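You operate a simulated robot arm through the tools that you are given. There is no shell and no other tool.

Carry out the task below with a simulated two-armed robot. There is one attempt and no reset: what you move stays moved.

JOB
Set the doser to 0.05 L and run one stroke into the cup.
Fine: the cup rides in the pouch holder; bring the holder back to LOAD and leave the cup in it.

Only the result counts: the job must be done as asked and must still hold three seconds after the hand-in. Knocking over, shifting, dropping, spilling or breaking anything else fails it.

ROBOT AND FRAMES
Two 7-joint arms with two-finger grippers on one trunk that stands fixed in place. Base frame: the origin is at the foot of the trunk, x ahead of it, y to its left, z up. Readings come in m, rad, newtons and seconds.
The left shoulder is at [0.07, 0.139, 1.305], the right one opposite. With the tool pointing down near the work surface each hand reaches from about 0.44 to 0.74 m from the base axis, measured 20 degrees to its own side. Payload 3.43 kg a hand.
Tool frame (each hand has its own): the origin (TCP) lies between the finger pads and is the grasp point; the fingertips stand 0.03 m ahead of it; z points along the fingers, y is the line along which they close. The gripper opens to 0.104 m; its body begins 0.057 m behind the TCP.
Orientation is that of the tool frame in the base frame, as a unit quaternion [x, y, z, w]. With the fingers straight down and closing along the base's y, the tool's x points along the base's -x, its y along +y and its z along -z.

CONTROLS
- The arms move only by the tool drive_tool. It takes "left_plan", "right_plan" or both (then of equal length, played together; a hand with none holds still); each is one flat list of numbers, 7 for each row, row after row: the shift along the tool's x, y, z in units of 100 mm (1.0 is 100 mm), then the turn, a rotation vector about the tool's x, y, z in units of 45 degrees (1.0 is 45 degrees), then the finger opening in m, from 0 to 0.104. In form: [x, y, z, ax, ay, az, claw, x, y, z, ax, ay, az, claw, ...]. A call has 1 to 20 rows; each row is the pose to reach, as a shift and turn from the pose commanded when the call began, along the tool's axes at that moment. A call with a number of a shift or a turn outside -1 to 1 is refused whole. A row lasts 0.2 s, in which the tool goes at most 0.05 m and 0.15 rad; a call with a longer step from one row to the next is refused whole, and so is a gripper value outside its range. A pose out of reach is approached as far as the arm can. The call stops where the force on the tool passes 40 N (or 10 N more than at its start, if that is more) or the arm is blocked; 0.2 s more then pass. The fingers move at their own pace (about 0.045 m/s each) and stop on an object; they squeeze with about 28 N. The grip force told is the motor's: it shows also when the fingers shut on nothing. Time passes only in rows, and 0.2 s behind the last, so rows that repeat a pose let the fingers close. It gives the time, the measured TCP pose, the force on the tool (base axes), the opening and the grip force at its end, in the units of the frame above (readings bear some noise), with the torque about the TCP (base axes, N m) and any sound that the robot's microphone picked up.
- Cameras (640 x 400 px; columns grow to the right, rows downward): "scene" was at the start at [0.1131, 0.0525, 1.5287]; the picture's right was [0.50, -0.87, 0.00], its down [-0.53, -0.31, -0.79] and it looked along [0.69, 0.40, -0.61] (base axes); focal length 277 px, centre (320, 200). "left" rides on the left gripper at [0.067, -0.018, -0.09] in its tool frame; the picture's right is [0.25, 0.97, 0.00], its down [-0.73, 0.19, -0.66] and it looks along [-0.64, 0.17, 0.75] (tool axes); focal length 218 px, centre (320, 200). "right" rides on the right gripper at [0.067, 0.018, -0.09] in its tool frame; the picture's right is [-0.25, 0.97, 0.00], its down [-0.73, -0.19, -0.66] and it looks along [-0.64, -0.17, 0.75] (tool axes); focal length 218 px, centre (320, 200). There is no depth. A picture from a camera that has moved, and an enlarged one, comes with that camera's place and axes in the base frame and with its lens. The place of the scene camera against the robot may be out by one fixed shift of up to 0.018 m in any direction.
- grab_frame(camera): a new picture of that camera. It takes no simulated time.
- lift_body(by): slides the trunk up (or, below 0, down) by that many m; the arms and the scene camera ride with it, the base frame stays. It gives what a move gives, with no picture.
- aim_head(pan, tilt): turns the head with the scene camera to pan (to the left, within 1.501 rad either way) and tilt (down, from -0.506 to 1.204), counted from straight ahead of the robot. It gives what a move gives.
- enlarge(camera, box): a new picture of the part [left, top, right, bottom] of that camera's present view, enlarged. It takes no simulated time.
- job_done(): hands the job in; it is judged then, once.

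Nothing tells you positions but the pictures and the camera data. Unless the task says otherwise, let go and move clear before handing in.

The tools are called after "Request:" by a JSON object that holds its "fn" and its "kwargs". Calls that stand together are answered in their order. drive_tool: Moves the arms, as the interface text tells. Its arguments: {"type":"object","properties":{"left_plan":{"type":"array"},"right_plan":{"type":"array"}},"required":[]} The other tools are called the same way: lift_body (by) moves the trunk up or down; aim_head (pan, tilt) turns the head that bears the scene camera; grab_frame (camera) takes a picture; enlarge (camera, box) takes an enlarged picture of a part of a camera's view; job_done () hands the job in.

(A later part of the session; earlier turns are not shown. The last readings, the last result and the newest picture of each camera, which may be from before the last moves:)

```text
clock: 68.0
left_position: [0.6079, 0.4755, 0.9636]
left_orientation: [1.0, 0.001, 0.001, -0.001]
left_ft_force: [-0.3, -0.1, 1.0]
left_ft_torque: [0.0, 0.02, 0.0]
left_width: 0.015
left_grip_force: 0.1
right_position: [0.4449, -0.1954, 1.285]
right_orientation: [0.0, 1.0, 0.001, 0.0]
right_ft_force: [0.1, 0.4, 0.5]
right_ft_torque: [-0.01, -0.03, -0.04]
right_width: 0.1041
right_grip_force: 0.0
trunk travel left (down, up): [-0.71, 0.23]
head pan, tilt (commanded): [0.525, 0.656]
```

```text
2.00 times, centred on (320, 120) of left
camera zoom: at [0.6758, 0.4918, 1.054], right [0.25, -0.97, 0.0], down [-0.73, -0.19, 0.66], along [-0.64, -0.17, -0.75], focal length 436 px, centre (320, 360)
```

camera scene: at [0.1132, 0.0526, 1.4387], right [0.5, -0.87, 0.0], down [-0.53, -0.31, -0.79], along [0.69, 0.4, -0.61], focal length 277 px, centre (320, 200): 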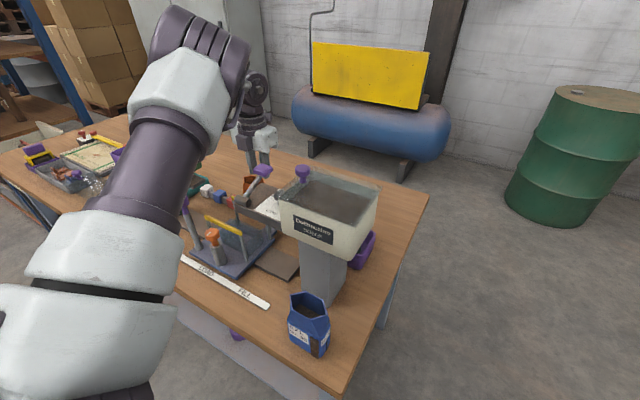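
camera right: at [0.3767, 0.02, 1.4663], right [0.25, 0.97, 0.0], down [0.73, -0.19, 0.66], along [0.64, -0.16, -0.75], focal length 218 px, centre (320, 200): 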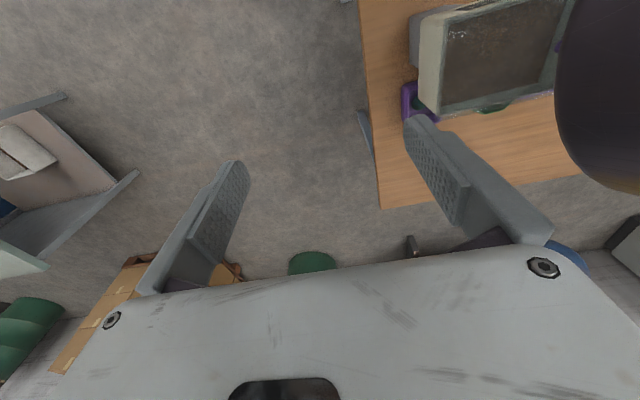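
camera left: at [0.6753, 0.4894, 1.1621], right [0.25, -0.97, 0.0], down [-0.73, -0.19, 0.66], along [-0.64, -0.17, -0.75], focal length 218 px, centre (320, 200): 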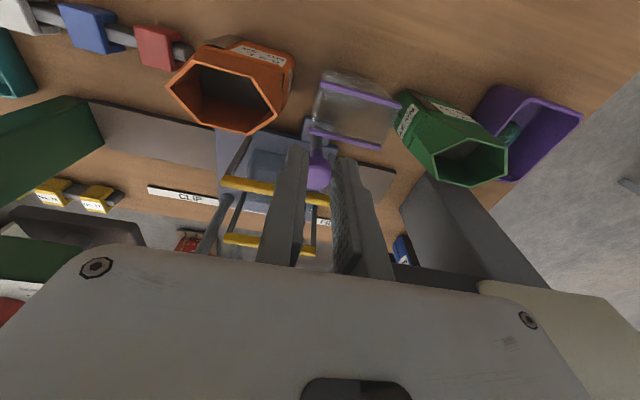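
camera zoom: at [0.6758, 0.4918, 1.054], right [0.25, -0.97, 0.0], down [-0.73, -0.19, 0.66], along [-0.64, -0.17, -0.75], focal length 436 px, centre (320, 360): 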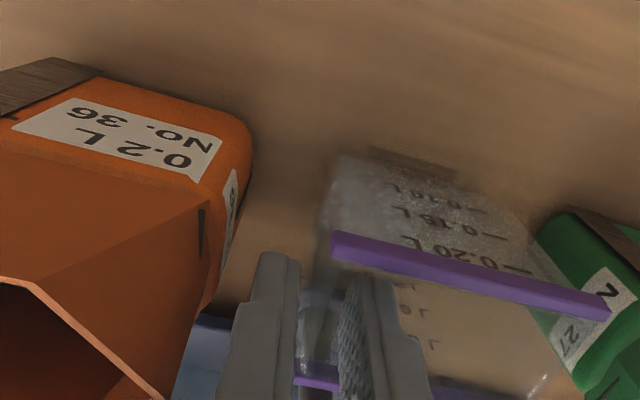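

The wall is between the fingers with no contact force. Closing the pinch.

Request:
{"fn": "drive_tool", "kwargs": {"left_plan": [0, 0, 0, 0, 0, 0, 0.0, 0, 0, 0, 0, 0, 0, 0.0, 0, 0, 0, 0, 0, 0, 0.0, 0, 0, 0, 0, 0, 0, 0.0]}}

Request:
{"fn": "enlarge", "kwargs": {"camera": "left", "box": [220, 20, 420, 220]}}

```text
clock: 69.0
left_position: [0.6059, 0.4745, 0.9639]
left_orientation: [1.0, 0.0, 0.0, 0.0]
left_ft_force: [0.1, 0.5, 0.1]
left_ft_torque: [0.03, -0.02, -0.01]
left_width: 0.0061
left_grip_force: 28.5
right_position: [0.4442, -0.1957, 1.2865]
right_orientation: [-0.001, 1.0, 0.0, -0.001]
right_ft_force: [0.1, 0.5, 0.0]
right_ft_torque: [0.0, 0.0, 0.03]
right_width: 0.104
right_grip_force: 0.0
trunk travel left (down, up): [-0.71, 0.23]
head pan, tilt (commanded): [0.525, 0.656]
```

```text
2.00 times, centred on (320, 120) of left
camera zoom: at [0.6756, 0.4916, 1.054], right [0.25, -0.97, 0.0], down [-0.73, -0.19, 0.66], along [-0.64, -0.17, -0.75], focal length 436 px, centre (320, 360)
```

zoom: 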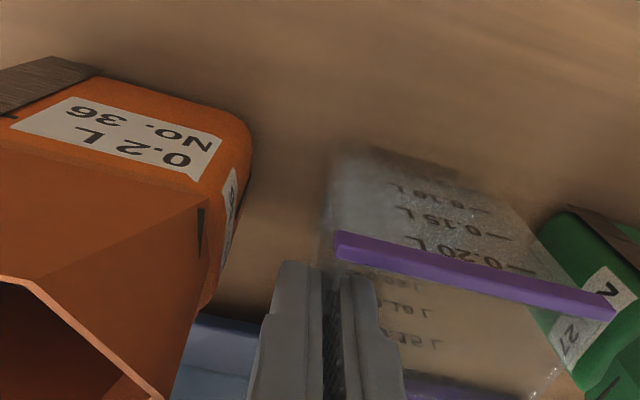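

Pinched at 6 mm. Lift slightly and verify that the cup comes along level.

Request:
{"fn": "drive_tool", "kwargs": {"left_plan": [0, 0, -0.1, 0, 0, 0, 0, 0, 0, -0.2, 0, 0, 0, 0, 0, 0, -0.3, 0, 0, 0, 0]}}

Request:
{"fn": "grab_frame", "kwargs": {"camera": "left"}}

Request:
{"fn": "enlarge", "kwargs": {"camera": "scene", "box": [200, 100, 320, 220]}}

```text
clock: 69.8
left_position: [0.6078, 0.4744, 0.9954]
left_orientation: [1.0, 0.001, 0.0, -0.001]
left_ft_force: [0.7, 0.4, -1.3]
left_ft_torque: [0.01, 0.01, -0.01]
left_width: 0.0061
left_grip_force: 27.7
right_position: [0.445, -0.1964, 1.2848]
right_orientation: [-0.001, 1.0, 0.001, 0.0]
right_ft_force: [0.4, -0.3, 0.0]
right_ft_torque: [-0.02, -0.01, -0.02]
right_width: 0.104
right_grip_force: 0.0
trunk travel left (down, up): [-0.71, 0.23]
head pan, tilt (commanded): [0.525, 0.656]
```

```text
taken
camera left: at [0.6757, 0.4911, 1.0849], right [0.25, -0.97, 0.0], down [-0.73, -0.19, 0.66], along [-0.64, -0.17, -0.75], focal length 218 px, centre (320, 200)
```

left: 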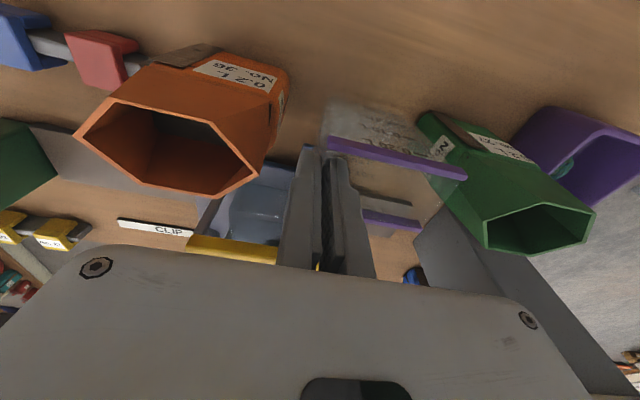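

```text
3.33 times, centred on (260, 160) of scene
camera zoom: at [0.1131, 0.0523, 1.4386], right [0.5, -0.87, 0.0], down [-0.53, -0.31, -0.79], along [0.69, 0.4, -0.61], focal length 924 px, centre (520, 333)
```

zoom: 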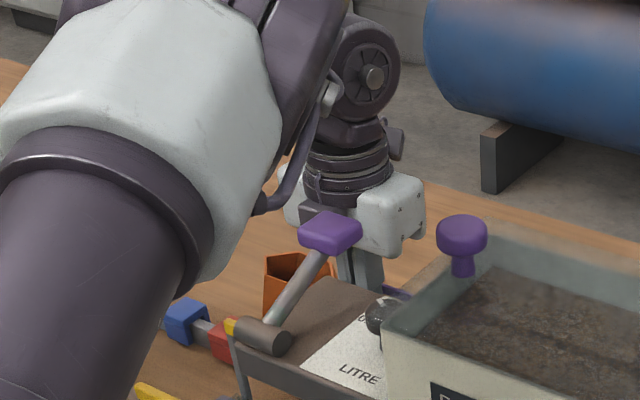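

The cup lifts cleanly with the hand. Raise to ~1.10, then go +y around the doser arm's end before coming in over the tray.

Request:
{"fn": "drive_tool", "kwargs": {"left_plan": [0, 0, -0.2, 0, 0, 0, 0, 0, 0, -0.45, 0, 0, 0, 0, 0, 0, -0.7, 0, 0, 0, 0, 0, 0, -0.9, 0, 0, 0, 0, 0, 0, -1.0, 0, 0, 0, 0]}}

Request:
{"fn": "drive_tool", "kwargs": {"left_plan": [-0.06, -0.1, 0, 0, 0, 0, 0, -0.12, -0.2, 0, 0, 0, 0, 0, -0.18, -0.3, 0, 0, 0, 0, 0, -0.225, -0.385, 0, 0, 0, 0, 0]}}

Request:
{"fn": "grab_frame", "kwargs": {"camera": "left"}}

Request:
{"fn": "enlarge", "kwargs": {"camera": "scene", "box": [180, 100, 320, 240]}}

```text
clock: 71.0
left_position: [0.6075, 0.4763, 1.0947]
left_orientation: [1.0, 0.0, 0.0, 0.0]
left_ft_force: [-0.3, 0.2, -0.9]
left_ft_torque: [-0.01, 0.03, 0.04]
left_width: 0.0059
left_grip_force: 27.9
right_position: [0.4432, -0.1969, 1.2864]
right_orientation: [0.0, 1.0, 0.001, 0.0]
right_ft_force: [0.8, -0.7, -0.6]
right_ft_torque: [0.03, 0.01, 0.01]
right_width: 0.1041
right_grip_force: 0.0
trunk travel left (down, up): [-0.71, 0.23]
head pan, tilt (commanded): [0.525, 0.656]
```

```text
clock: 72.0
left_position: [0.586, 0.513, 1.0939]
left_orientation: [1.0, 0.001, 0.001, -0.001]
left_ft_force: [-0.3, -0.1, -1.1]
left_ft_torque: [-0.01, 0.0, 0.01]
left_width: 0.006
left_grip_force: 28.2
right_position: [0.4453, -0.1954, 1.2854]
right_orientation: [-0.001, 1.0, 0.001, 0.0]
right_ft_force: [0.7, -0.2, -0.1]
right_ft_torque: [-0.04, 0.01, -0.01]
right_width: 0.1037
right_grip_force: 0.0
trunk travel left (down, up): [-0.71, 0.23]
head pan, tilt (commanded): [0.525, 0.656]
```

```text
taken
camera left: at [0.6543, 0.5292, 1.1843], right [0.25, -0.97, 0.0], down [-0.73, -0.19, 0.66], along [-0.64, -0.17, -0.75], focal length 218 px, centre (320, 200)
```

left: 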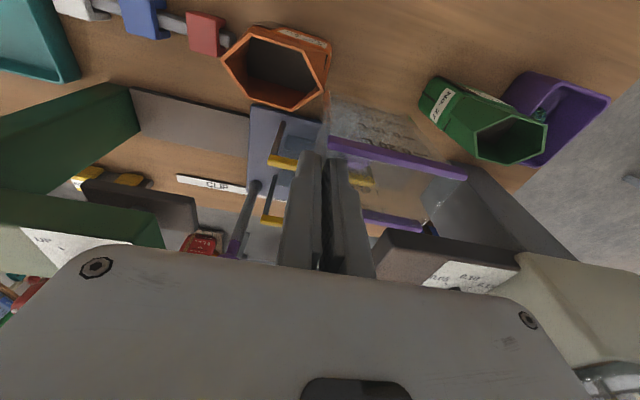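

```text
2.86 times, centred on (250, 170) of scene
camera zoom: at [0.113, 0.0529, 1.4387], right [0.5, -0.87, 0.0], down [-0.53, -0.31, -0.79], along [0.69, 0.4, -0.61], focal length 792 px, centre (520, 286)
```

zoom: 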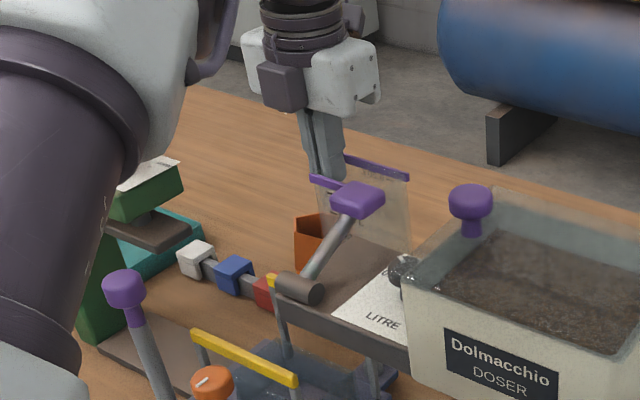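

The cup is level and clear of the doser. Continue inward over the tray.

Request:
{"fn": "drive_tool", "kwargs": {"left_plan": [-0.2, -0.07, -0.05, 0, 0, 0, 0, -0.46, -0.136, -0.1, 0, 0, 0, 0, -0.75, -0.136, -0.1, 0, 0, 0, 0, -1.0, -0.136, -0.1, 0, 0, 0, 0]}}

Request:
{"fn": "grab_frame", "kwargs": {"camera": "left"}}

Request:
{"fn": "enlarge", "kwargs": {"camera": "left", "box": [220, 20, 480, 260]}}

Request:
{"fn": "enlarge", "kwargs": {"camera": "scene", "box": [140, 100, 320, 280]}}

```text
clock: 73.0
left_position: [0.4835, 0.5267, 1.1056]
left_orientation: [1.0, 0.001, 0.001, 0.0]
left_ft_force: [-0.4, 0.0, -0.3]
left_ft_torque: [0.06, 0.0, 0.02]
left_width: 0.0062
left_grip_force: 28.3
right_position: [0.443, -0.1976, 1.2862]
right_orientation: [0.0, 1.0, 0.001, 0.001]
right_ft_force: [-0.1, -0.1, -0.4]
right_ft_torque: [0.02, 0.01, -0.02]
right_width: 0.104
right_grip_force: 0.0
trunk travel left (down, up): [-0.71, 0.23]
head pan, tilt (commanded): [0.525, 0.656]
```

```text
taken
camera left: at [0.5515, 0.5434, 1.1951], right [0.25, -0.97, 0.0], down [-0.73, -0.19, 0.66], along [-0.63, -0.17, -0.76], focal length 218 px, centre (320, 200)
```

left: 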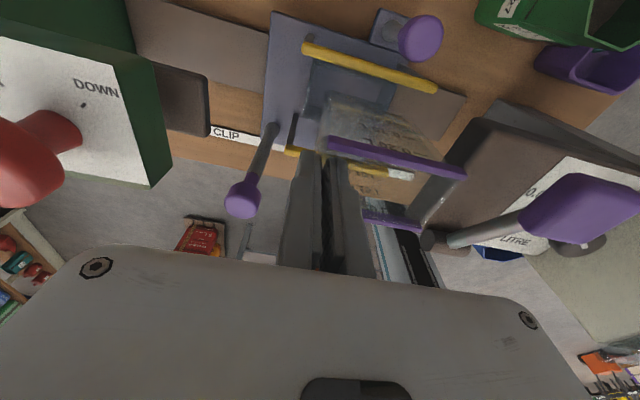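

```text
1.67 times, centred on (350, 140) of left
camera zoom: at [0.5515, 0.5434, 1.1951], right [0.25, -0.97, 0.0], down [-0.73, -0.19, 0.66], along [-0.63, -0.17, -0.76], focal length 364 px, centre (270, 300)
```

zoom: 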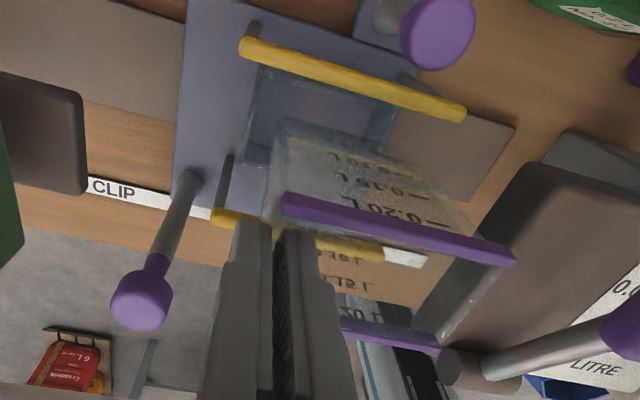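

```text
2.22 times, centred on (230, 190) of scene
camera zoom: at [0.1124, 0.0518, 1.4388], right [0.5, -0.87, 0.0], down [-0.53, -0.31, -0.79], along [0.69, 0.4, -0.61], focal length 616 px, centre (520, 222)
```

zoom: 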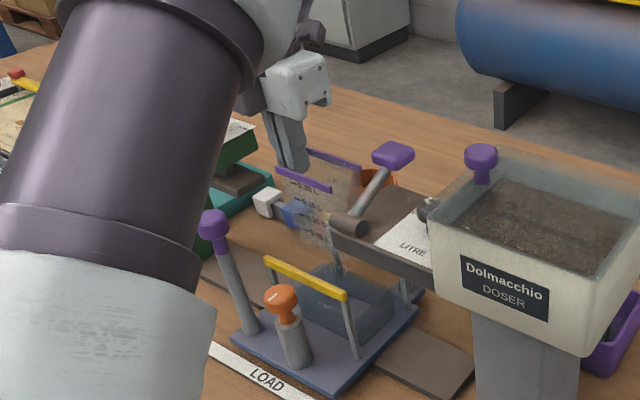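

The cup hovers over the tray, centred within ~2 mm. Descend to just above the tray wall and verify.

Request:
{"fn": "drive_tool", "kwargs": {"left_plan": [0, 0, 0.2, 0, 0, 0, 0, 0, 0, 0.4, 0, 0, 0, 0, 0, 0, 0.6, 0, 0, 0, 0, 0, 0, 0.73, 0, 0, 0, 0]}}

Request:
{"fn": "enlarge", "kwargs": {"camera": "left", "box": [220, 20, 480, 260]}}

Request:
{"fn": "enlarge", "kwargs": {"camera": "scene", "box": [190, 160, 290, 270]}}

```text
clock: 74.0
left_position: [0.4852, 0.5241, 1.0336]
left_orientation: [1.0, 0.0, 0.0, 0.0]
left_ft_force: [-0.1, -0.2, 0.4]
left_ft_torque: [0.0, 0.01, 0.01]
left_width: 0.0061
left_grip_force: 28.3
right_position: [0.4428, -0.1971, 1.2862]
right_orientation: [-0.001, 1.0, 0.0, 0.0]
right_ft_force: [0.7, -0.9, -0.9]
right_ft_torque: [0.02, -0.02, 0.02]
right_width: 0.1041
right_grip_force: 0.0
trunk travel left (down, up): [-0.71, 0.23]
head pan, tilt (commanded): [0.525, 0.656]
```

```text
1.67 times, centred on (350, 140) of left
camera zoom: at [0.5535, 0.5421, 1.1227], right [0.25, -0.97, 0.0], down [-0.73, -0.19, 0.66], along [-0.63, -0.17, -0.75], focal length 364 px, centre (270, 300)
```

zoom: 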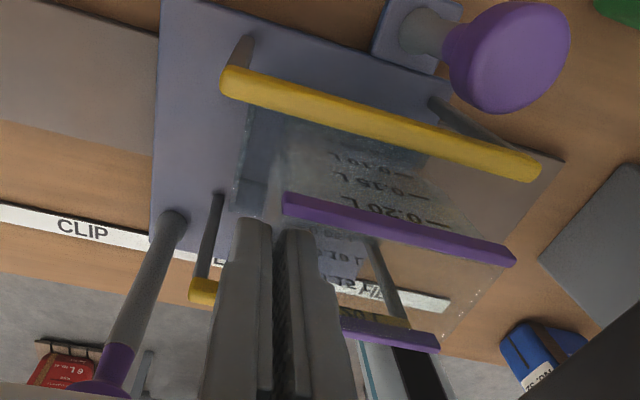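

```text
3.64 times, centred on (240, 215) of scene
camera zoom: at [0.1134, 0.0524, 1.4387], right [0.5, -0.86, 0.0], down [-0.53, -0.31, -0.79], along [0.69, 0.4, -0.61], focal length 1008 px, centre (611, 146)
```

zoom: 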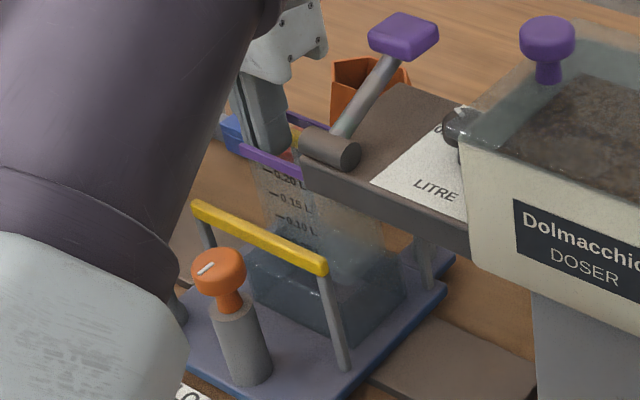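

Request:
{"fn": "drive_tool", "kwargs": {"left_plan": [0, 0, 0.07, 0, 0, 0, 0, 0, 0, 0.14, 0, 0, 0, 0, 0, 0, 0.21, 0, 0, 0, 0]}}

Request:
{"fn": "enlarge", "kwargs": {"camera": "left", "box": [240, 40, 440, 220]}}

Request:
{"fn": "enlarge", "kwargs": {"camera": "scene", "box": [200, 190, 270, 260]}}

```text
clock: 74.8
left_position: [0.4813, 0.5246, 1.015]
left_orientation: [1.0, 0.001, 0.003, -0.001]
left_ft_force: [-4.5, -0.5, 23.2]
left_ft_torque: [-0.37, -0.13, -0.17]
left_width: 0.0057
left_grip_force: 27.4
right_position: [0.4411, -0.1997, 1.2856]
right_orientation: [-0.001, 1.0, 0.001, 0.001]
right_ft_force: [0.0, -0.6, -0.2]
right_ft_torque: [-0.01, -0.01, -0.02]
right_width: 0.1039
right_grip_force: 0.1
trunk travel left (down, up): [-0.71, 0.23]
head pan, tilt (commanded): [0.525, 0.656]
```

```text
2.22 times, centred on (340, 130) of left
camera zoom: at [0.5493, 0.5406, 1.104], right [0.25, -0.97, 0.0], down [-0.73, -0.19, 0.65], along [-0.63, -0.16, -0.76], focal length 485 px, centre (276, 356)
```

zoom: 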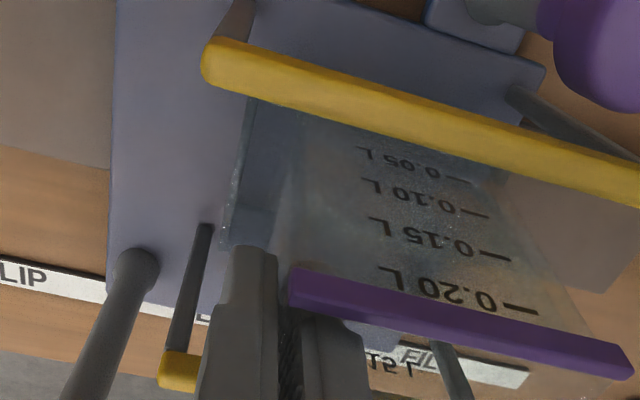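

```text
5.71 times, centred on (235, 225) of scene
camera zoom: at [0.1088, 0.0491, 1.4392], right [0.5, -0.86, 0.0], down [-0.53, -0.3, -0.79], along [0.69, 0.4, -0.61], focal length 1585 px, centre (806, 57)
```

zoom: 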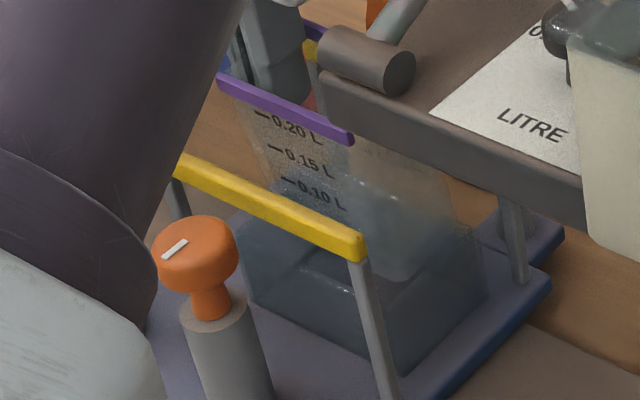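

Contact of 23 N at z≈1.015: the cup's bottom edge has met the tray wall. I'll back off and check alignment closely.

Request:
{"fn": "drive_tool", "kwargs": {"left_plan": [0, 0, -0.08, 0, 0, 0, 0, 0, 0, -0.16, 0, 0, 0, 0]}}

Request:
{"fn": "enlarge", "kwargs": {"camera": "scene", "box": [205, 195, 265, 255]}}

Request:
{"fn": "enlarge", "kwargs": {"camera": "left", "box": [290, 40, 430, 180]}}

```text
clock: 75.5
left_position: [0.4844, 0.5257, 1.0263]
left_orientation: [1.0, 0.001, 0.001, 0.0]
left_ft_force: [0.0, 0.1, 0.0]
left_ft_torque: [0.02, 0.01, 0.01]
left_width: 0.006
left_grip_force: 28.3
right_position: [0.4426, -0.1979, 1.2862]
right_orientation: [0.0, 1.0, 0.001, 0.001]
right_ft_force: [0.6, -0.7, 0.1]
right_ft_torque: [0.0, 0.0, 0.0]
right_width: 0.1037
right_grip_force: 0.0
trunk travel left (down, up): [-0.71, 0.23]
head pan, tilt (commanded): [0.525, 0.656]
```

```text
6.67 times, centred on (235, 225) of scene
camera zoom: at [0.1122, 0.0516, 1.4386], right [0.5, -0.87, 0.0], down [-0.53, -0.31, -0.79], along [0.69, 0.4, -0.61], focal length 1849 px, centre (887, 33)
```

zoom: 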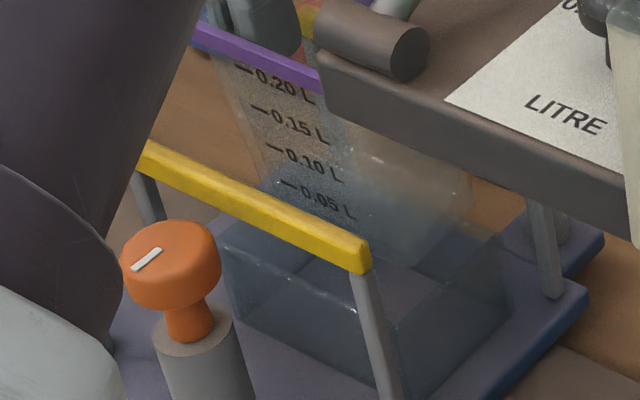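

```text
2.86 times, centred on (360, 110) of left
camera zoom: at [0.5524, 0.543, 1.1157], right [0.25, -0.97, 0.0], down [-0.73, -0.19, 0.66], along [-0.64, -0.17, -0.75], focal length 624 px, centre (206, 457)
```

zoom: 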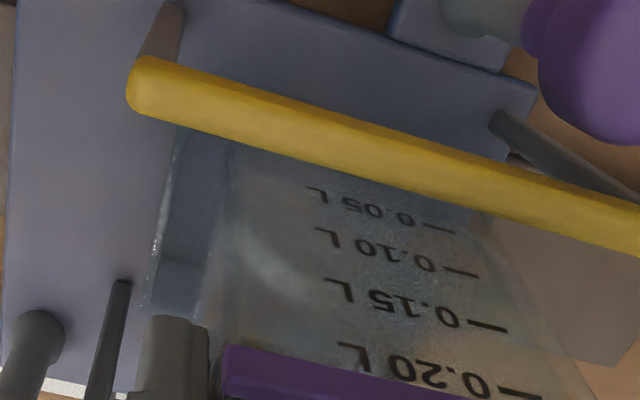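

The cup's −y bottom edge seems to sit on the tray's −y wall; shifting +5 mm in y and −1 mm in x and trying again gently.

Request:
{"fn": "drive_tool", "kwargs": {"left_plan": [-0.01, -0.05, 0, 0, 0, 0, 0, -0.01, -0.05, 0.05, 0, 0, 0, 0, -0.01, -0.05, 0.1, 0, 0, 0, 0, -0.01, -0.05, 0.14, 0, 0, 0, 0]}}

Request:
{"fn": "enlarge", "kwargs": {"camera": "left", "box": [290, 40, 430, 180]}}

```text
clock: 76.5
left_position: [0.483, 0.5311, 1.0146]
left_orientation: [1.0, 0.002, 0.001, -0.001]
left_ft_force: [0.1, 1.7, 12.2]
left_ft_torque: [-0.29, -0.3, 0.02]
left_width: 0.0062
left_grip_force: 28.0
right_position: [0.4418, -0.196, 1.2869]
right_orientation: [-0.001, 1.0, 0.001, 0.001]
right_ft_force: [0.1, 1.1, 0.0]
right_ft_torque: [0.01, 0.01, -0.02]
right_width: 0.1037
right_grip_force: 0.2
trunk travel left (down, up): [-0.71, 0.23]
head pan, tilt (commanded): [0.525, 0.656]
```

```text
2.86 times, centred on (360, 110) of left
camera zoom: at [0.5511, 0.5476, 1.1044], right [0.25, -0.97, 0.0], down [-0.73, -0.19, 0.65], along [-0.63, -0.16, -0.76], focal length 624 px, centre (206, 457)
```

zoom: 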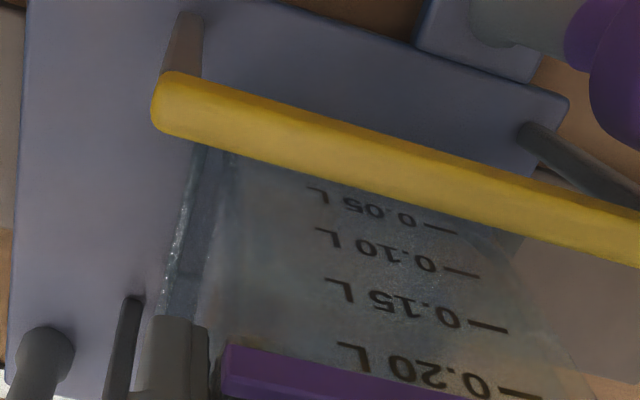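

Torque indicates contact at the rear wall (x≈0.508). Back up, shift 4 mm toward the robot and retry.

Request:
{"fn": "drive_tool", "kwargs": {"left_plan": [0, 0, -0.08, 0, 0, 0, 0, -0.04, 0, -0.08, 0, 0, 0, 0, -0.04, 0, -0.03, 0, 0, 0, 0, -0.04, 0, 0.0, 0, 0, 0, 0, -0.04, 0, 0.02, 0, 0, 0, 0]}}

Request:
{"fn": "enlarge", "kwargs": {"camera": "left", "box": [290, 40, 430, 180]}}

```text
clock: 77.7
left_position: [0.4802, 0.531, 1.0152]
left_orientation: [1.0, 0.001, 0.002, -0.002]
left_ft_force: [0.2, 0.9, 16.4]
left_ft_torque: [-0.35, -0.47, 0.05]
left_width: 0.0057
left_grip_force: 27.9
right_position: [0.4413, -0.1975, 1.2874]
right_orientation: [-0.001, 1.0, 0.002, 0.001]
right_ft_force: [-0.8, 0.1, 0.5]
right_ft_torque: [0.03, -0.02, 0.01]
right_width: 0.104
right_grip_force: 0.1
trunk travel left (down, up): [-0.71, 0.23]
head pan, tilt (commanded): [0.525, 0.656]
```

```text
2.86 times, centred on (360, 110) of left
camera zoom: at [0.5474, 0.5466, 1.1038], right [0.25, -0.97, 0.0], down [-0.73, -0.19, 0.65], along [-0.63, -0.16, -0.76], focal length 624 px, centre (206, 457)
```

zoom: 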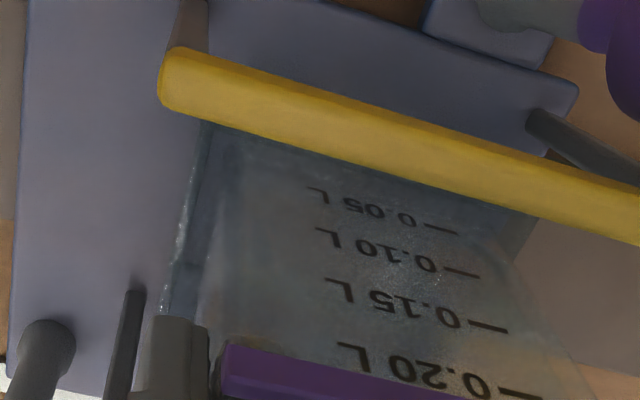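

The cup slid up in the grip on first contact (tray wall top is ~0.94). I'll lift 25 mm and re-measure the cup's actual pose in the hand.

Request:
{"fn": "drive_tool", "kwargs": {"left_plan": [0, 0, -0.1, 0, 0, 0, 0, 0, 0, -0.2, 0, 0, 0, 0, 0, 0, -0.25, 0, 0, 0, 0]}}

Request:
{"fn": "enlarge", "kwargs": {"camera": "left", "box": [260, 20, 480, 240]}}

Request:
{"fn": "enlarge", "kwargs": {"camera": "scene", "box": [200, 170, 280, 260]}}

```text
clock: 78.5
left_position: [0.4807, 0.5312, 1.0362]
left_orientation: [1.0, 0.001, 0.001, 0.0]
left_ft_force: [0.0, -0.3, -0.2]
left_ft_torque: [0.03, 0.02, -0.01]
left_width: 0.0058
left_grip_force: 28.1
right_position: [0.4444, -0.1967, 1.2848]
right_orientation: [0.001, 1.0, 0.0, 0.0]
right_ft_force: [-0.8, 0.0, -0.1]
right_ft_torque: [0.0, 0.0, -0.03]
right_width: 0.1042
right_grip_force: 0.1
trunk travel left (down, up): [-0.71, 0.23]
head pan, tilt (commanded): [0.525, 0.656]
```

```text
1.82 times, centred on (370, 130) of left
camera zoom: at [0.5489, 0.5483, 1.1256], right [0.25, -0.97, 0.0], down [-0.73, -0.19, 0.66], along [-0.64, -0.17, -0.75], focal length 397 px, centre (229, 327)
```

zoom: 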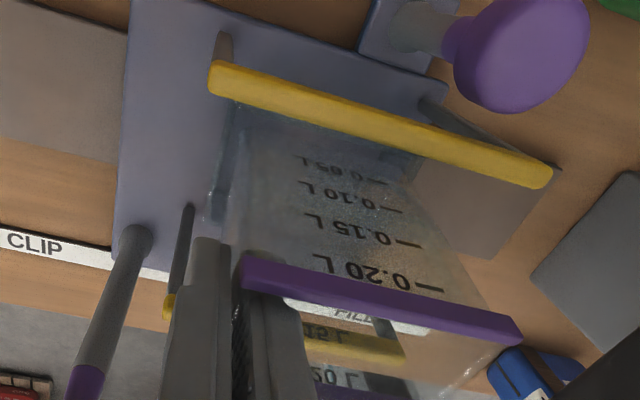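

```text
4.44 times, centred on (240, 215) of scene
camera zoom: at [0.1133, 0.0526, 1.4386], right [0.5, -0.87, 0.0], down [-0.53, -0.31, -0.79], along [0.69, 0.4, -0.61], focal length 1233 px, centre (676, 133)
```

zoom: 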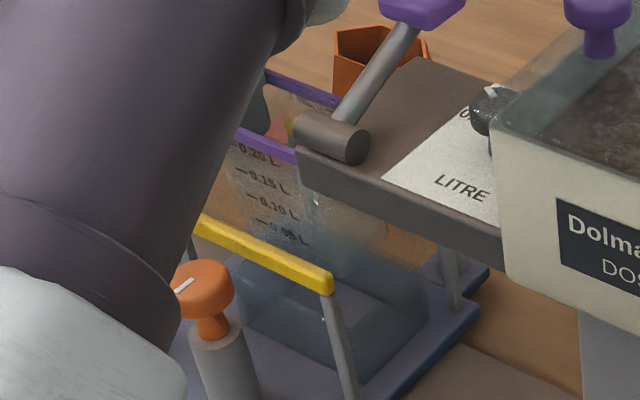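

The cup is tilted ~5° in the pinch (bottom toward +x) and raised in the grip. I'll tilt the hand to level it, shift slightly, and check before lowering.

Request:
{"fn": "drive_tool", "kwargs": {"left_plan": [0, 0.015, 0, 0, -0.056, 0, 0, 0, 0.03, 0, 0, -0.111, 0, 0]}}

Request:
{"fn": "enlarge", "kwargs": {"camera": "left", "box": [260, 20, 480, 240]}}

Request:
{"fn": "enlarge", "kwargs": {"camera": "scene", "box": [205, 185, 265, 250]}}

```text
clock: 79.0
left_position: [0.4805, 0.5293, 1.0345]
left_orientation: [0.999, 0.001, -0.044, 0.0]
left_ft_force: [-0.8, -0.2, -0.4]
left_ft_torque: [0.04, -0.01, -0.01]
left_width: 0.0059
left_grip_force: 28.6
right_position: [0.4436, -0.1958, 1.2861]
right_orientation: [0.0, 1.0, 0.001, 0.0]
right_ft_force: [-0.1, 0.2, -0.9]
right_ft_torque: [0.0, 0.0, 0.0]
right_width: 0.104
right_grip_force: 0.1
trunk travel left (down, up): [-0.71, 0.23]
head pan, tilt (commanded): [0.525, 0.656]
```

```text
1.82 times, centred on (370, 130) of left
camera zoom: at [0.5563, 0.5455, 1.1186], right [0.25, -0.97, -0.02], down [-0.67, -0.19, 0.72], along [-0.7, -0.17, -0.69], focal length 397 px, centre (229, 327)
```

zoom: 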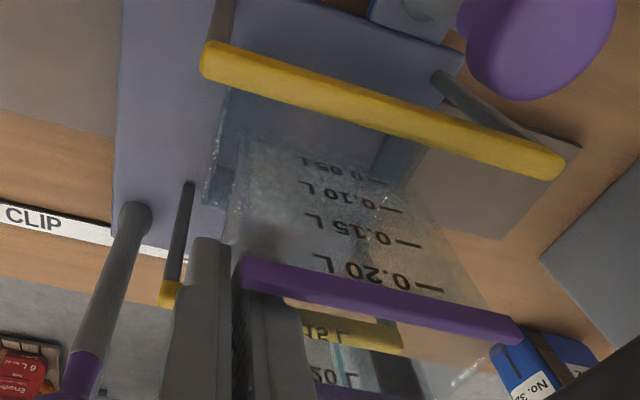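

```text
6.15 times, centred on (235, 218) of scene
camera zoom: at [0.1136, 0.0527, 1.4386], right [0.5, -0.87, 0.0], down [-0.53, -0.31, -0.79], along [0.69, 0.4, -0.61], focal length 1707 px, centre (843, 92)
```

zoom: 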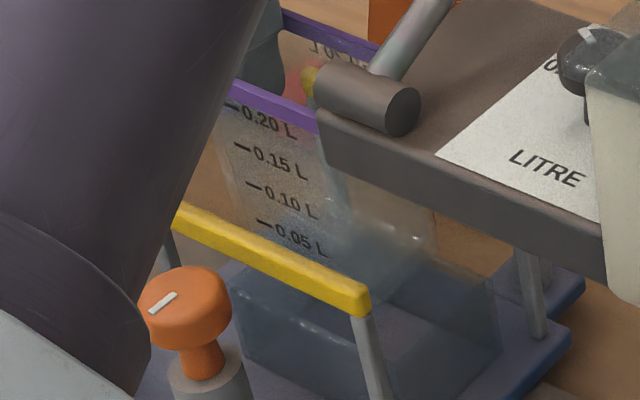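

The cup's front marks now read vertical. Lower it 25 mm slowly and check the force.

Request:
{"fn": "drive_tool", "kwargs": {"left_plan": [0.0044, 0, 0.05, 0, 0, 0, 0, 0.0087, 0, 0.1, 0, 0, 0, 0, 0.0131, 0, 0.149, 0, 0, 0, 0, 0.0174, 0, 0.199, 0, 0, 0, 0]}}

Request:
{"fn": "enlarge", "kwargs": {"camera": "left", "box": [260, 20, 480, 240]}}

Request:
{"fn": "enlarge", "kwargs": {"camera": "scene", "box": [205, 185, 265, 250]}}

```text
clock: 80.0
left_position: [0.4802, 0.5294, 1.0153]
left_orientation: [0.999, 0.001, -0.043, -0.001]
left_ft_force: [0.2, 0.2, -1.6]
left_ft_torque: [0.05, 0.0, -0.03]
left_width: 0.006
left_grip_force: 27.8
right_position: [0.4441, -0.1975, 1.2858]
right_orientation: [-0.002, 1.0, 0.001, 0.0]
right_ft_force: [-0.3, -0.6, 0.4]
right_ft_torque: [0.02, -0.01, 0.01]
right_width: 0.1042
right_grip_force: 0.0
trunk travel left (down, up): [-0.71, 0.23]
head pan, tilt (commanded): [0.525, 0.656]
```

```text
1.82 times, centred on (370, 130) of left
camera zoom: at [0.5562, 0.5459, 1.0993], right [0.25, -0.97, -0.02], down [-0.67, -0.19, 0.72], along [-0.7, -0.17, -0.7], focal length 397 px, centre (229, 327)
```

zoom: 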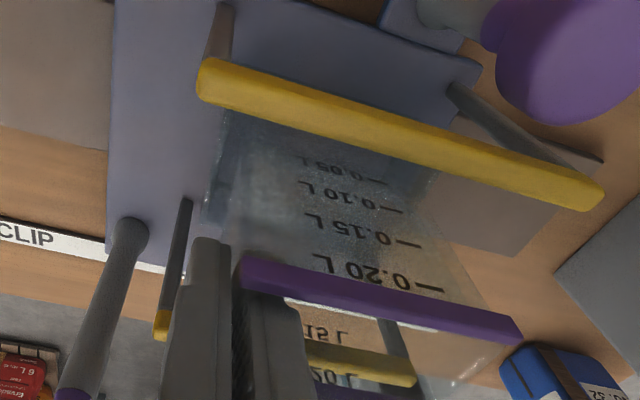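

```text
6.15 times, centred on (235, 218) of scene
camera zoom: at [0.1134, 0.0526, 1.4386], right [0.5, -0.87, 0.0], down [-0.53, -0.31, -0.79], along [0.69, 0.4, -0.61], focal length 1707 px, centre (843, 92)
```

zoom: 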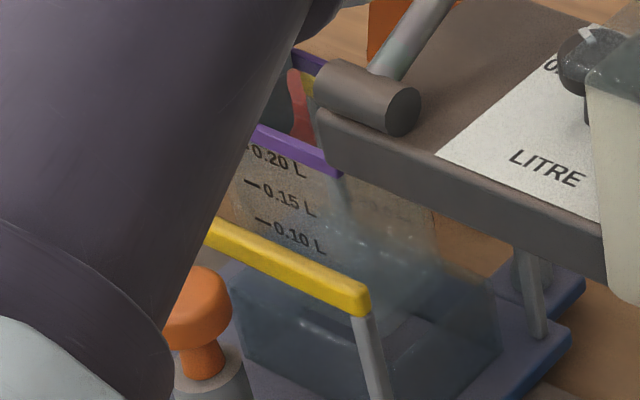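

No contact this time. Continue lowering in small steps.

Request:
{"fn": "drive_tool", "kwargs": {"left_plan": [0.0035, 0, 0.04, 0, 0, 0, 0, 0.007, 0, 0.08, 0, 0, 0, 0, 0.0105, 0, 0.12, 0, 0, 0, 0]}}

Request:
{"fn": "enlarge", "kwargs": {"camera": "scene", "box": [205, 185, 265, 250]}}

```text
clock: 80.8
left_position: [0.4793, 0.5298, 1.0028]
left_orientation: [0.999, 0.0, -0.043, -0.001]
left_ft_force: [0.3, -0.4, -0.7]
left_ft_torque: [0.01, -0.05, 0.0]
left_width: 0.0061
left_grip_force: 28.0
right_position: [0.4439, -0.1968, 1.2858]
right_orientation: [-0.001, 1.0, 0.0, 0.0]
right_ft_force: [-1.2, -0.3, 0.0]
right_ft_torque: [-0.03, 0.02, 0.0]
right_width: 0.1041
right_grip_force: 0.1
trunk travel left (down, up): [-0.71, 0.23]
head pan, tilt (commanded): [0.525, 0.656]
```

```text
6.15 times, centred on (235, 218) of scene
camera zoom: at [0.1133, 0.0525, 1.4386], right [0.5, -0.87, 0.0], down [-0.53, -0.31, -0.79], along [0.69, 0.4, -0.61], focal length 1707 px, centre (843, 92)
```

zoom: 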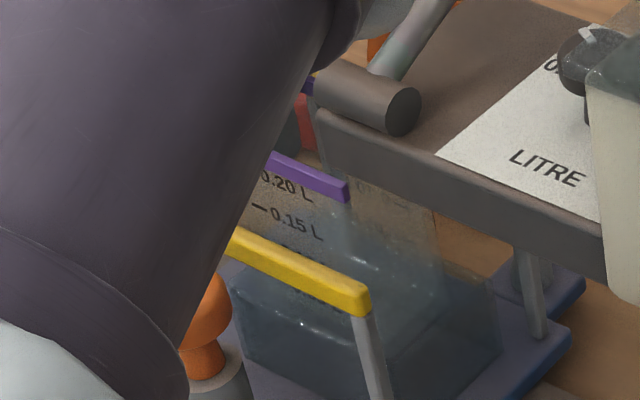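

Request:
{"fn": "grab_frame", "kwargs": {"camera": "scene"}}

Request:
{"fn": "grab_frame", "kwargs": {"camera": "left"}}

Request:
{"fn": "grab_frame", "kwargs": {"camera": "right"}}

```text
taken
camera scene: at [0.1133, 0.0525, 1.4386], right [0.5, -0.87, 0.0], down [-0.53, -0.31, -0.79], along [0.69, 0.4, -0.61], focal length 277 px, centre (320, 200)
```

scene: 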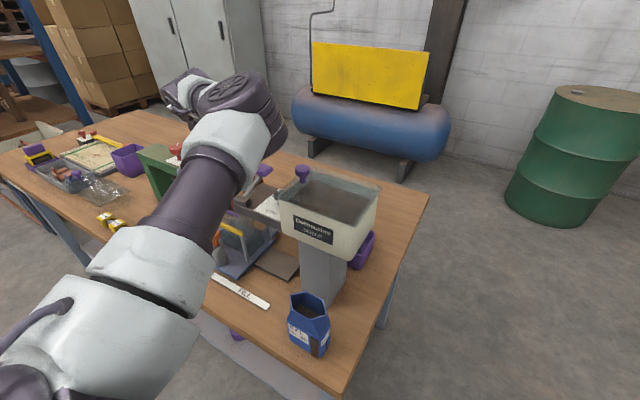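

```text
taken
camera left: at [0.5563, 0.5457, 1.0868], right [0.25, -0.97, -0.02], down [-0.67, -0.19, 0.72], along [-0.7, -0.17, -0.7], focal length 218 px, centre (320, 200)
```

left: 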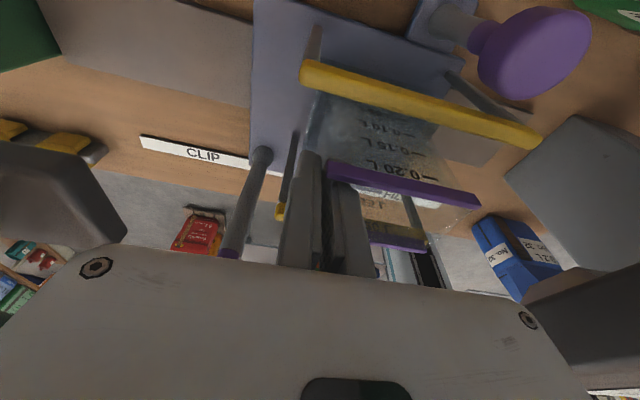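

```text
taken
camera right: at [0.3764, -0.1783, 1.376], right [0.25, 0.97, 0.0], down [0.73, -0.19, 0.66], along [0.64, -0.16, -0.75], focal length 218 px, centre (320, 200)
```

right: 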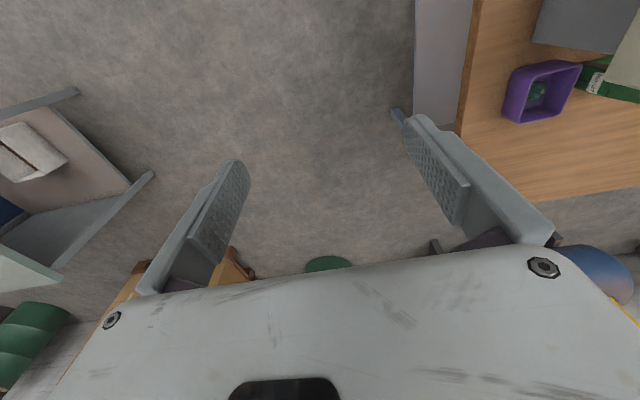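

Request:
{"fn": "drive_tool", "kwargs": {"left_plan": [0.0035, 0, 0.04, 0, 0, 0, 0, 0.007, 0, 0.08, 0, 0, 0, 0, 0.0105, 0, 0.12, 0, 0, 0, 0, 0.014, 0, 0.16, 0, 0, 0, 0]}}

Request:
{"fn": "enlarge", "kwargs": {"camera": "left", "box": [240, 40, 460, 260]}}

```text
clock: 81.8
left_position: [0.4817, 0.5286, 0.9867]
left_orientation: [0.999, 0.001, -0.044, 0.0]
left_ft_force: [0.5, -0.5, -0.5]
left_ft_torque: [0.04, -0.02, 0.0]
left_width: 0.006
left_grip_force: 27.6
right_position: [0.444, -0.1965, 1.2863]
right_orientation: [0.0, 1.0, 0.001, 0.0]
right_ft_force: [-0.2, 0.8, -0.8]
right_ft_torque: [0.0, -0.02, 0.0]
right_width: 0.1041
right_grip_force: 0.1
trunk travel left (down, up): [-0.71, 0.23]
head pan, tilt (commanded): [0.525, 0.656]
```

```text
1.82 times, centred on (350, 150) of left
camera zoom: at [0.5566, 0.5457, 1.0706], right [0.25, -0.97, -0.02], down [-0.67, -0.19, 0.72], along [-0.7, -0.17, -0.7], focal length 397 px, centre (266, 291)
```

zoom: 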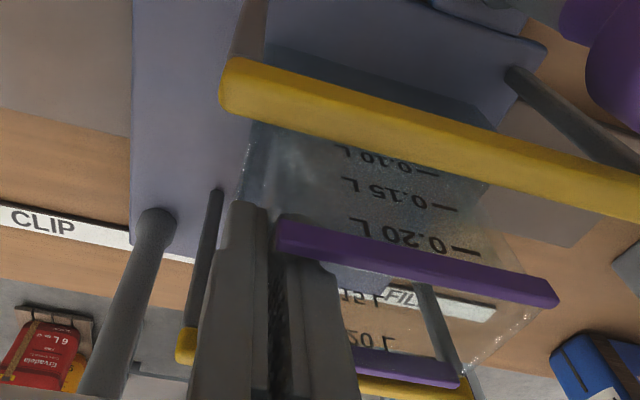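

Request:
{"fn": "drive_tool", "kwargs": {"left_plan": [0.0035, 0, 0.04, 0, 0, 0, 0, 0.007, 0, 0.08, 0, 0, 0, 0, 0.0096, 0, 0.11, 0, 0, 0, 0]}}

Request:
{"fn": "enlarge", "kwargs": {"camera": "left", "box": [240, 40, 460, 260]}}

```text
clock: 82.7
left_position: [0.4804, 0.53, 0.9763]
left_orientation: [0.999, 0.0, -0.043, 0.0]
left_ft_force: [-0.2, 0.6, 0.6]
left_ft_torque: [0.01, 0.03, 0.02]
left_width: 0.0059
left_grip_force: 28.3
right_position: [0.4449, -0.1963, 1.2855]
right_orientation: [-0.001, 1.0, 0.001, 0.001]
right_ft_force: [0.7, 0.4, 0.9]
right_ft_torque: [0.02, -0.01, 0.02]
right_width: 0.104
right_grip_force: 0.1
trunk travel left (down, up): [-0.71, 0.23]
head pan, tilt (commanded): [0.525, 0.656]
```

```text
1.82 times, centred on (350, 150) of left
camera zoom: at [0.5565, 0.5459, 1.0599], right [0.25, -0.97, -0.02], down [-0.67, -0.19, 0.72], along [-0.7, -0.17, -0.7], focal length 397 px, centre (266, 291)
```

zoom: 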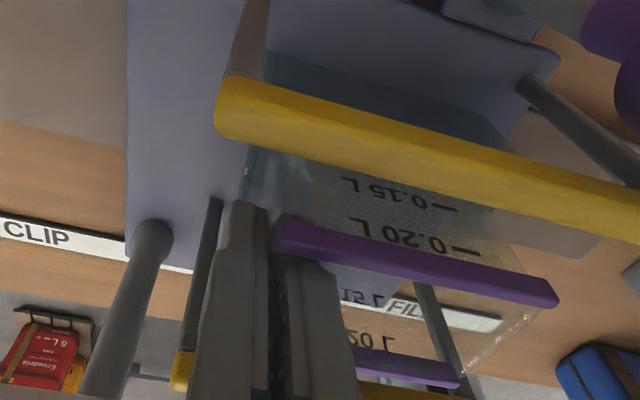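

Request:
{"fn": "drive_tool", "kwargs": {"left_plan": [0.0026, 0, 0.03, 0, 0, 0, 0, 0.0052, 0, 0.06, 0, 0, 0, 0]}}

Request:
{"fn": "enlarge", "kwargs": {"camera": "scene", "box": [205, 185, 265, 250]}}

```text
clock: 83.2
left_position: [0.4789, 0.53, 0.9734]
left_orientation: [0.999, 0.001, -0.042, -0.001]
left_ft_force: [2.8, 1.7, 7.8]
left_ft_torque: [-0.21, 0.01, 0.07]
left_width: 0.0059
left_grip_force: 28.4
right_position: [0.4437, -0.1975, 1.2856]
right_orientation: [0.0, 1.0, 0.0, 0.001]
right_ft_force: [-0.8, -0.7, 0.2]
right_ft_torque: [0.03, 0.03, -0.02]
right_width: 0.1038
right_grip_force: 0.0
trunk travel left (down, up): [-0.71, 0.23]
head pan, tilt (commanded): [0.525, 0.656]
```

```text
6.15 times, centred on (235, 218) of scene
camera zoom: at [0.1122, 0.0513, 1.439], right [0.5, -0.87, 0.0], down [-0.53, -0.31, -0.79], along [0.69, 0.4, -0.61], focal length 1707 px, centre (843, 92)
```

zoom: 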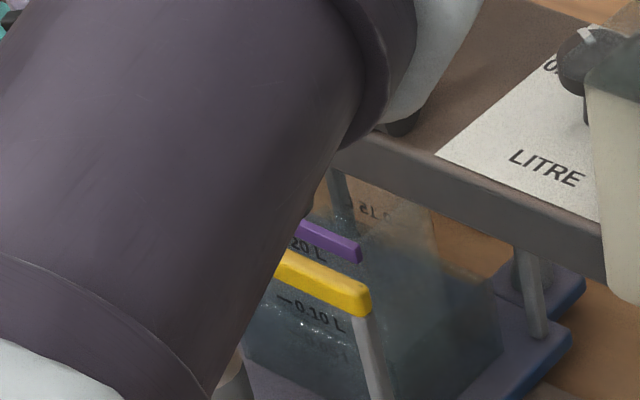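

The cup has touched the tray floor (≈8 N, contact under the cup's centre). Release gently and rise.

Request:
{"fn": "drive_tool", "kwargs": {"left_plan": [0, 0, -0.02, 0, 0, 0, 0.006, 0, 0, -0.02, 0, 0, 0, 0.014, 0, 0, -0.02, 0, 0, 0, 0.016, 0, 0, -0.02, 0, 0, 0, 0.016]}}

Request:
{"fn": "enlarge", "kwargs": {"camera": "left", "box": [240, 40, 460, 260]}}

```text
clock: 84.2
left_position: [0.4807, 0.53, 0.9732]
left_orientation: [0.999, 0.001, -0.044, -0.001]
left_ft_force: [-0.9, -0.5, -0.6]
left_ft_torque: [-0.01, -0.02, -0.01]
left_width: 0.0162
left_grip_force: 0.1
right_position: [0.4421, -0.1967, 1.2858]
right_orientation: [-0.001, 1.0, 0.0, 0.001]
right_ft_force: [0.4, -0.5, -0.2]
right_ft_torque: [-0.01, -0.02, 0.01]
right_width: 0.1041
right_grip_force: 0.0
trunk travel left (down, up): [-0.71, 0.23]
head pan, tilt (commanded): [0.525, 0.656]
```

```text
1.82 times, centred on (350, 150) of left
camera zoom: at [0.5565, 0.5461, 1.0561], right [0.25, -0.97, -0.02], down [-0.67, -0.19, 0.72], along [-0.7, -0.17, -0.7], focal length 397 px, centre (266, 291)
```

zoom: 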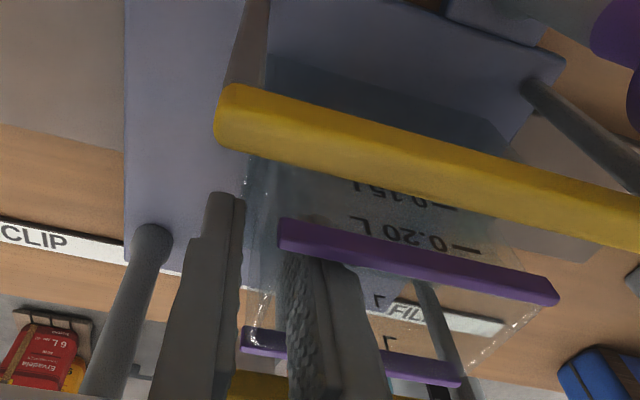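

Request:
{"fn": "drive_tool", "kwargs": {"left_plan": [-0.0087, 0, -0.1, 0, 0, 0, 0.016, -0.0262, 0, -0.299, 0, 0, 0, 0.016, -0.0523, 0, -0.598, 0, 0, 0, 0.016, -0.0872, 0, -0.996, 0, 0, 0, 0.016]}}

Request:
{"fn": "drive_tool", "kwargs": {"left_plan": [0, 0, -0.3, 0, 0.111, 0, 0.03, 0, 0, -0.6, 0, 0.111, 0, 0.03, 0, 0, -0.9, 0, 0.111, 0, 0.03]}}

Request:
{"fn": "grab_frame", "kwargs": {"camera": "left"}}

Request:
{"fn": "enlarge", "kwargs": {"camera": "left", "box": [240, 20, 460, 160]}}

Request:
{"fn": "enlarge", "kwargs": {"camera": "scene", "box": [170, 160, 290, 280]}}

```text
clock: 85.2
left_position: [0.4788, 0.53, 1.0763]
left_orientation: [0.999, 0.0, -0.043, -0.001]
left_ft_force: [0.9, 0.2, 0.6]
left_ft_torque: [-0.03, 0.03, -0.02]
left_width: 0.0162
left_grip_force: 0.2
right_position: [0.4417, -0.1971, 1.2857]
right_orientation: [0.0, 1.0, 0.001, 0.001]
right_ft_force: [0.2, -0.2, -0.2]
right_ft_torque: [0.03, -0.06, 0.0]
right_width: 0.104
right_grip_force: 0.1
trunk travel left (down, up): [-0.71, 0.23]
head pan, tilt (commanded): [0.525, 0.656]
```

```text
clock: 86.0
left_position: [0.4876, 0.5309, 1.1622]
left_orientation: [1.0, 0.001, 0.0, 0.0]
left_ft_force: [0.0, 0.4, -0.2]
left_ft_torque: [0.01, 0.0, -0.01]
left_width: 0.0298
left_grip_force: 0.2
right_position: [0.4424, -0.1959, 1.2861]
right_orientation: [0.0, 1.0, 0.0, 0.001]
right_ft_force: [-0.3, 0.3, 0.2]
right_ft_torque: [0.0, 0.0, 0.03]
right_width: 0.1039
right_grip_force: 0.0
trunk travel left (down, up): [-0.71, 0.23]
head pan, tilt (commanded): [0.525, 0.656]
```

```text
taken
camera left: at [0.5562, 0.5474, 1.2523], right [0.25, -0.97, 0.0], down [-0.73, -0.19, 0.66], along [-0.64, -0.17, -0.75], focal length 218 px, centre (320, 200)
```

left: 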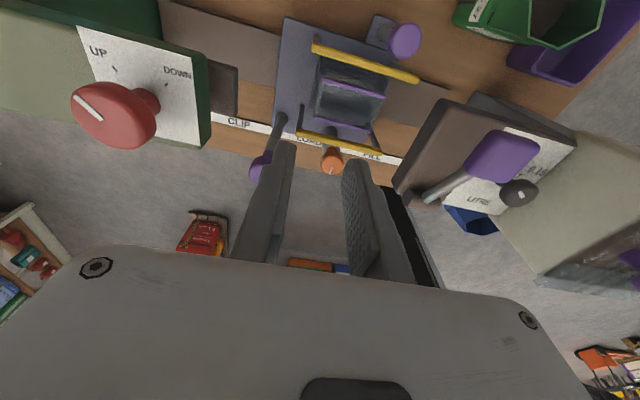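

```text
2.86 times, centred on (350, 90) of left
camera zoom: at [0.5562, 0.5474, 1.2523], right [0.25, -0.97, 0.0], down [-0.73, -0.19, 0.66], along [-0.64, -0.17, -0.75], focal length 624 px, centre (234, 514)
```

zoom: 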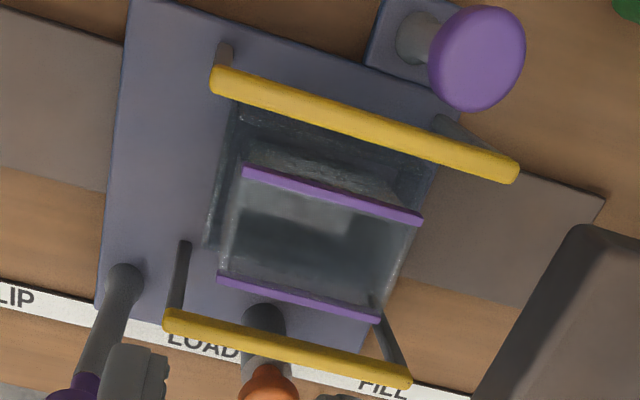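

```text
3.33 times, centred on (230, 220) of scene
camera zoom: at [0.1127, 0.0531, 1.4386], right [0.5, -0.87, 0.0], down [-0.53, -0.31, -0.79], along [0.69, 0.4, -0.61], focal length 924 px, centre (620, 133)
```

zoom: 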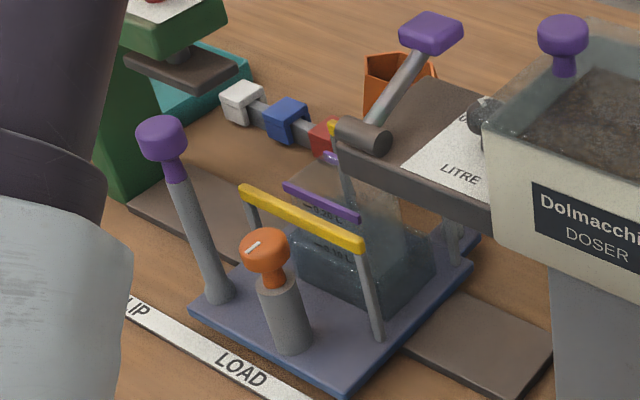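

The cup sits upright in the tray, well aligned. Now return to φ=0 at a safe height to work the handle again.

Request:
{"fn": "drive_tool", "kwargs": {"left_plan": [0, 0, -0.3, 0, 0, -0.12, 0.06, 0, 0, -0.6, 0, 0, -0.285, 0.06, 0, 0, -0.8, 0, 0, -0.45, 0.06, 0, 0, -0.8, 0, 0, -0.615, 0.06, 0, 0, -0.8, 0, 0, -0.78, 0.06, 0, 0, -0.8, 0, 0, -0.945, 0.06]}}

Request:
{"fn": "drive_tool", "kwargs": {"left_plan": [0, 0, 0, 0, 0, -0.165, 0.07, 0, 0, 0, 0, 0, -0.33, 0.07, 0, 0, 0, 0, 0, -0.495, 0.07, 0, 0, 0, 0, 0, -0.66, 0.07, 0, 0, 0, 0, 0, -0.825, 0.07, 0, 0, 0, 0, 0, -0.99, 0.07]}}

Request:
{"fn": "drive_tool", "kwargs": {"left_plan": [0, 0, 0, 0, 0, -0.165, 0.07, 0, 0, 0, 0, 0, -0.33, 0.07, 0, 0, 0, 0, 0, -0.495, 0.07, 0, 0, 0, 0, 0, -0.66, 0.07, 0, 0, 0, 0, 0, -0.825, 0.07, 0, 0, 0, 0, 0, -0.99, 0.07]}}

Request:
{"fn": "drive_tool", "kwargs": {"left_plan": [0, 0, 0, 0, 0, -0.165, 0.07, 0, 0, 0, 0, 0, -0.33, 0.07, 0, 0, 0, 0, 0, -0.495, 0.07, 0, 0, 0, 0, 0, -0.66, 0.07, 0, 0, 0, 0, 0, -0.825, 0.07, 0, 0, 0, 0, 0, -0.99, 0.07]}}

```text
clock: 87.5
left_position: [0.4884, 0.5292, 1.2425]
left_orientation: [0.932, 0.363, 0.0, -0.001]
left_ft_force: [-0.2, 0.0, -0.5]
left_ft_torque: [-0.01, 0.01, 0.0]
left_width: 0.0598
left_grip_force: 0.1
right_position: [0.4433, -0.1968, 1.2852]
right_orientation: [0.0, 1.0, 0.001, 0.0]
right_ft_force: [0.1, 0.1, -0.2]
right_ft_torque: [0.03, 0.03, -0.01]
right_width: 0.1038
right_grip_force: 0.0
trunk travel left (down, up): [-0.71, 0.23]
head pan, tilt (commanded): [0.525, 0.656]
```

```text
clock: 88.8
left_position: [0.4876, 0.527, 1.2424]
left_orientation: [0.724, 0.69, 0.0, -0.001]
left_ft_force: [0.1, -0.3, 0.0]
left_ft_torque: [-0.02, 0.0, -0.02]
left_width: 0.07
left_grip_force: 0.1
right_position: [0.4438, -0.1968, 1.2856]
right_orientation: [-0.001, 1.0, 0.001, 0.0]
right_ft_force: [-0.4, 0.4, 0.8]
right_ft_torque: [-0.02, 0.0, 0.0]
right_width: 0.1042
right_grip_force: 0.0
trunk travel left (down, up): [-0.71, 0.23]
head pan, tilt (commanded): [0.525, 0.656]
```

```text
clock: 90.2
left_position: [0.4877, 0.5285, 1.2414]
left_orientation: [0.408, 0.913, -0.001, 0.0]
left_ft_force: [-0.4, -0.7, 0.3]
left_ft_torque: [0.03, 0.02, 0.0]
left_width: 0.0699
left_grip_force: 0.0
right_position: [0.4441, -0.1965, 1.2857]
right_orientation: [-0.001, 1.0, 0.001, 0.0]
right_ft_force: [0.5, -0.4, -0.4]
right_ft_torque: [0.02, 0.01, 0.01]
right_width: 0.1041
right_grip_force: 0.1
trunk travel left (down, up): [-0.71, 0.23]
head pan, tilt (commanded): [0.525, 0.656]
```

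```text
clock: 91.7
left_position: [0.4882, 0.5286, 1.2417]
left_orientation: [0.031, 1.0, 0.0, 0.0]
left_ft_force: [-0.2, -0.1, 0.5]
left_ft_torque: [-0.01, 0.0, -0.01]
left_width: 0.0699
left_grip_force: 0.0
right_position: [0.4436, -0.1969, 1.2862]
right_orientation: [0.0, 1.0, 0.001, 0.0]
right_ft_force: [1.0, 0.8, 0.2]
right_ft_torque: [0.01, 0.02, 0.01]
right_width: 0.104
right_grip_force: 0.1
trunk travel left (down, up): [-0.71, 0.23]
head pan, tilt (commanded): [0.525, 0.656]
```

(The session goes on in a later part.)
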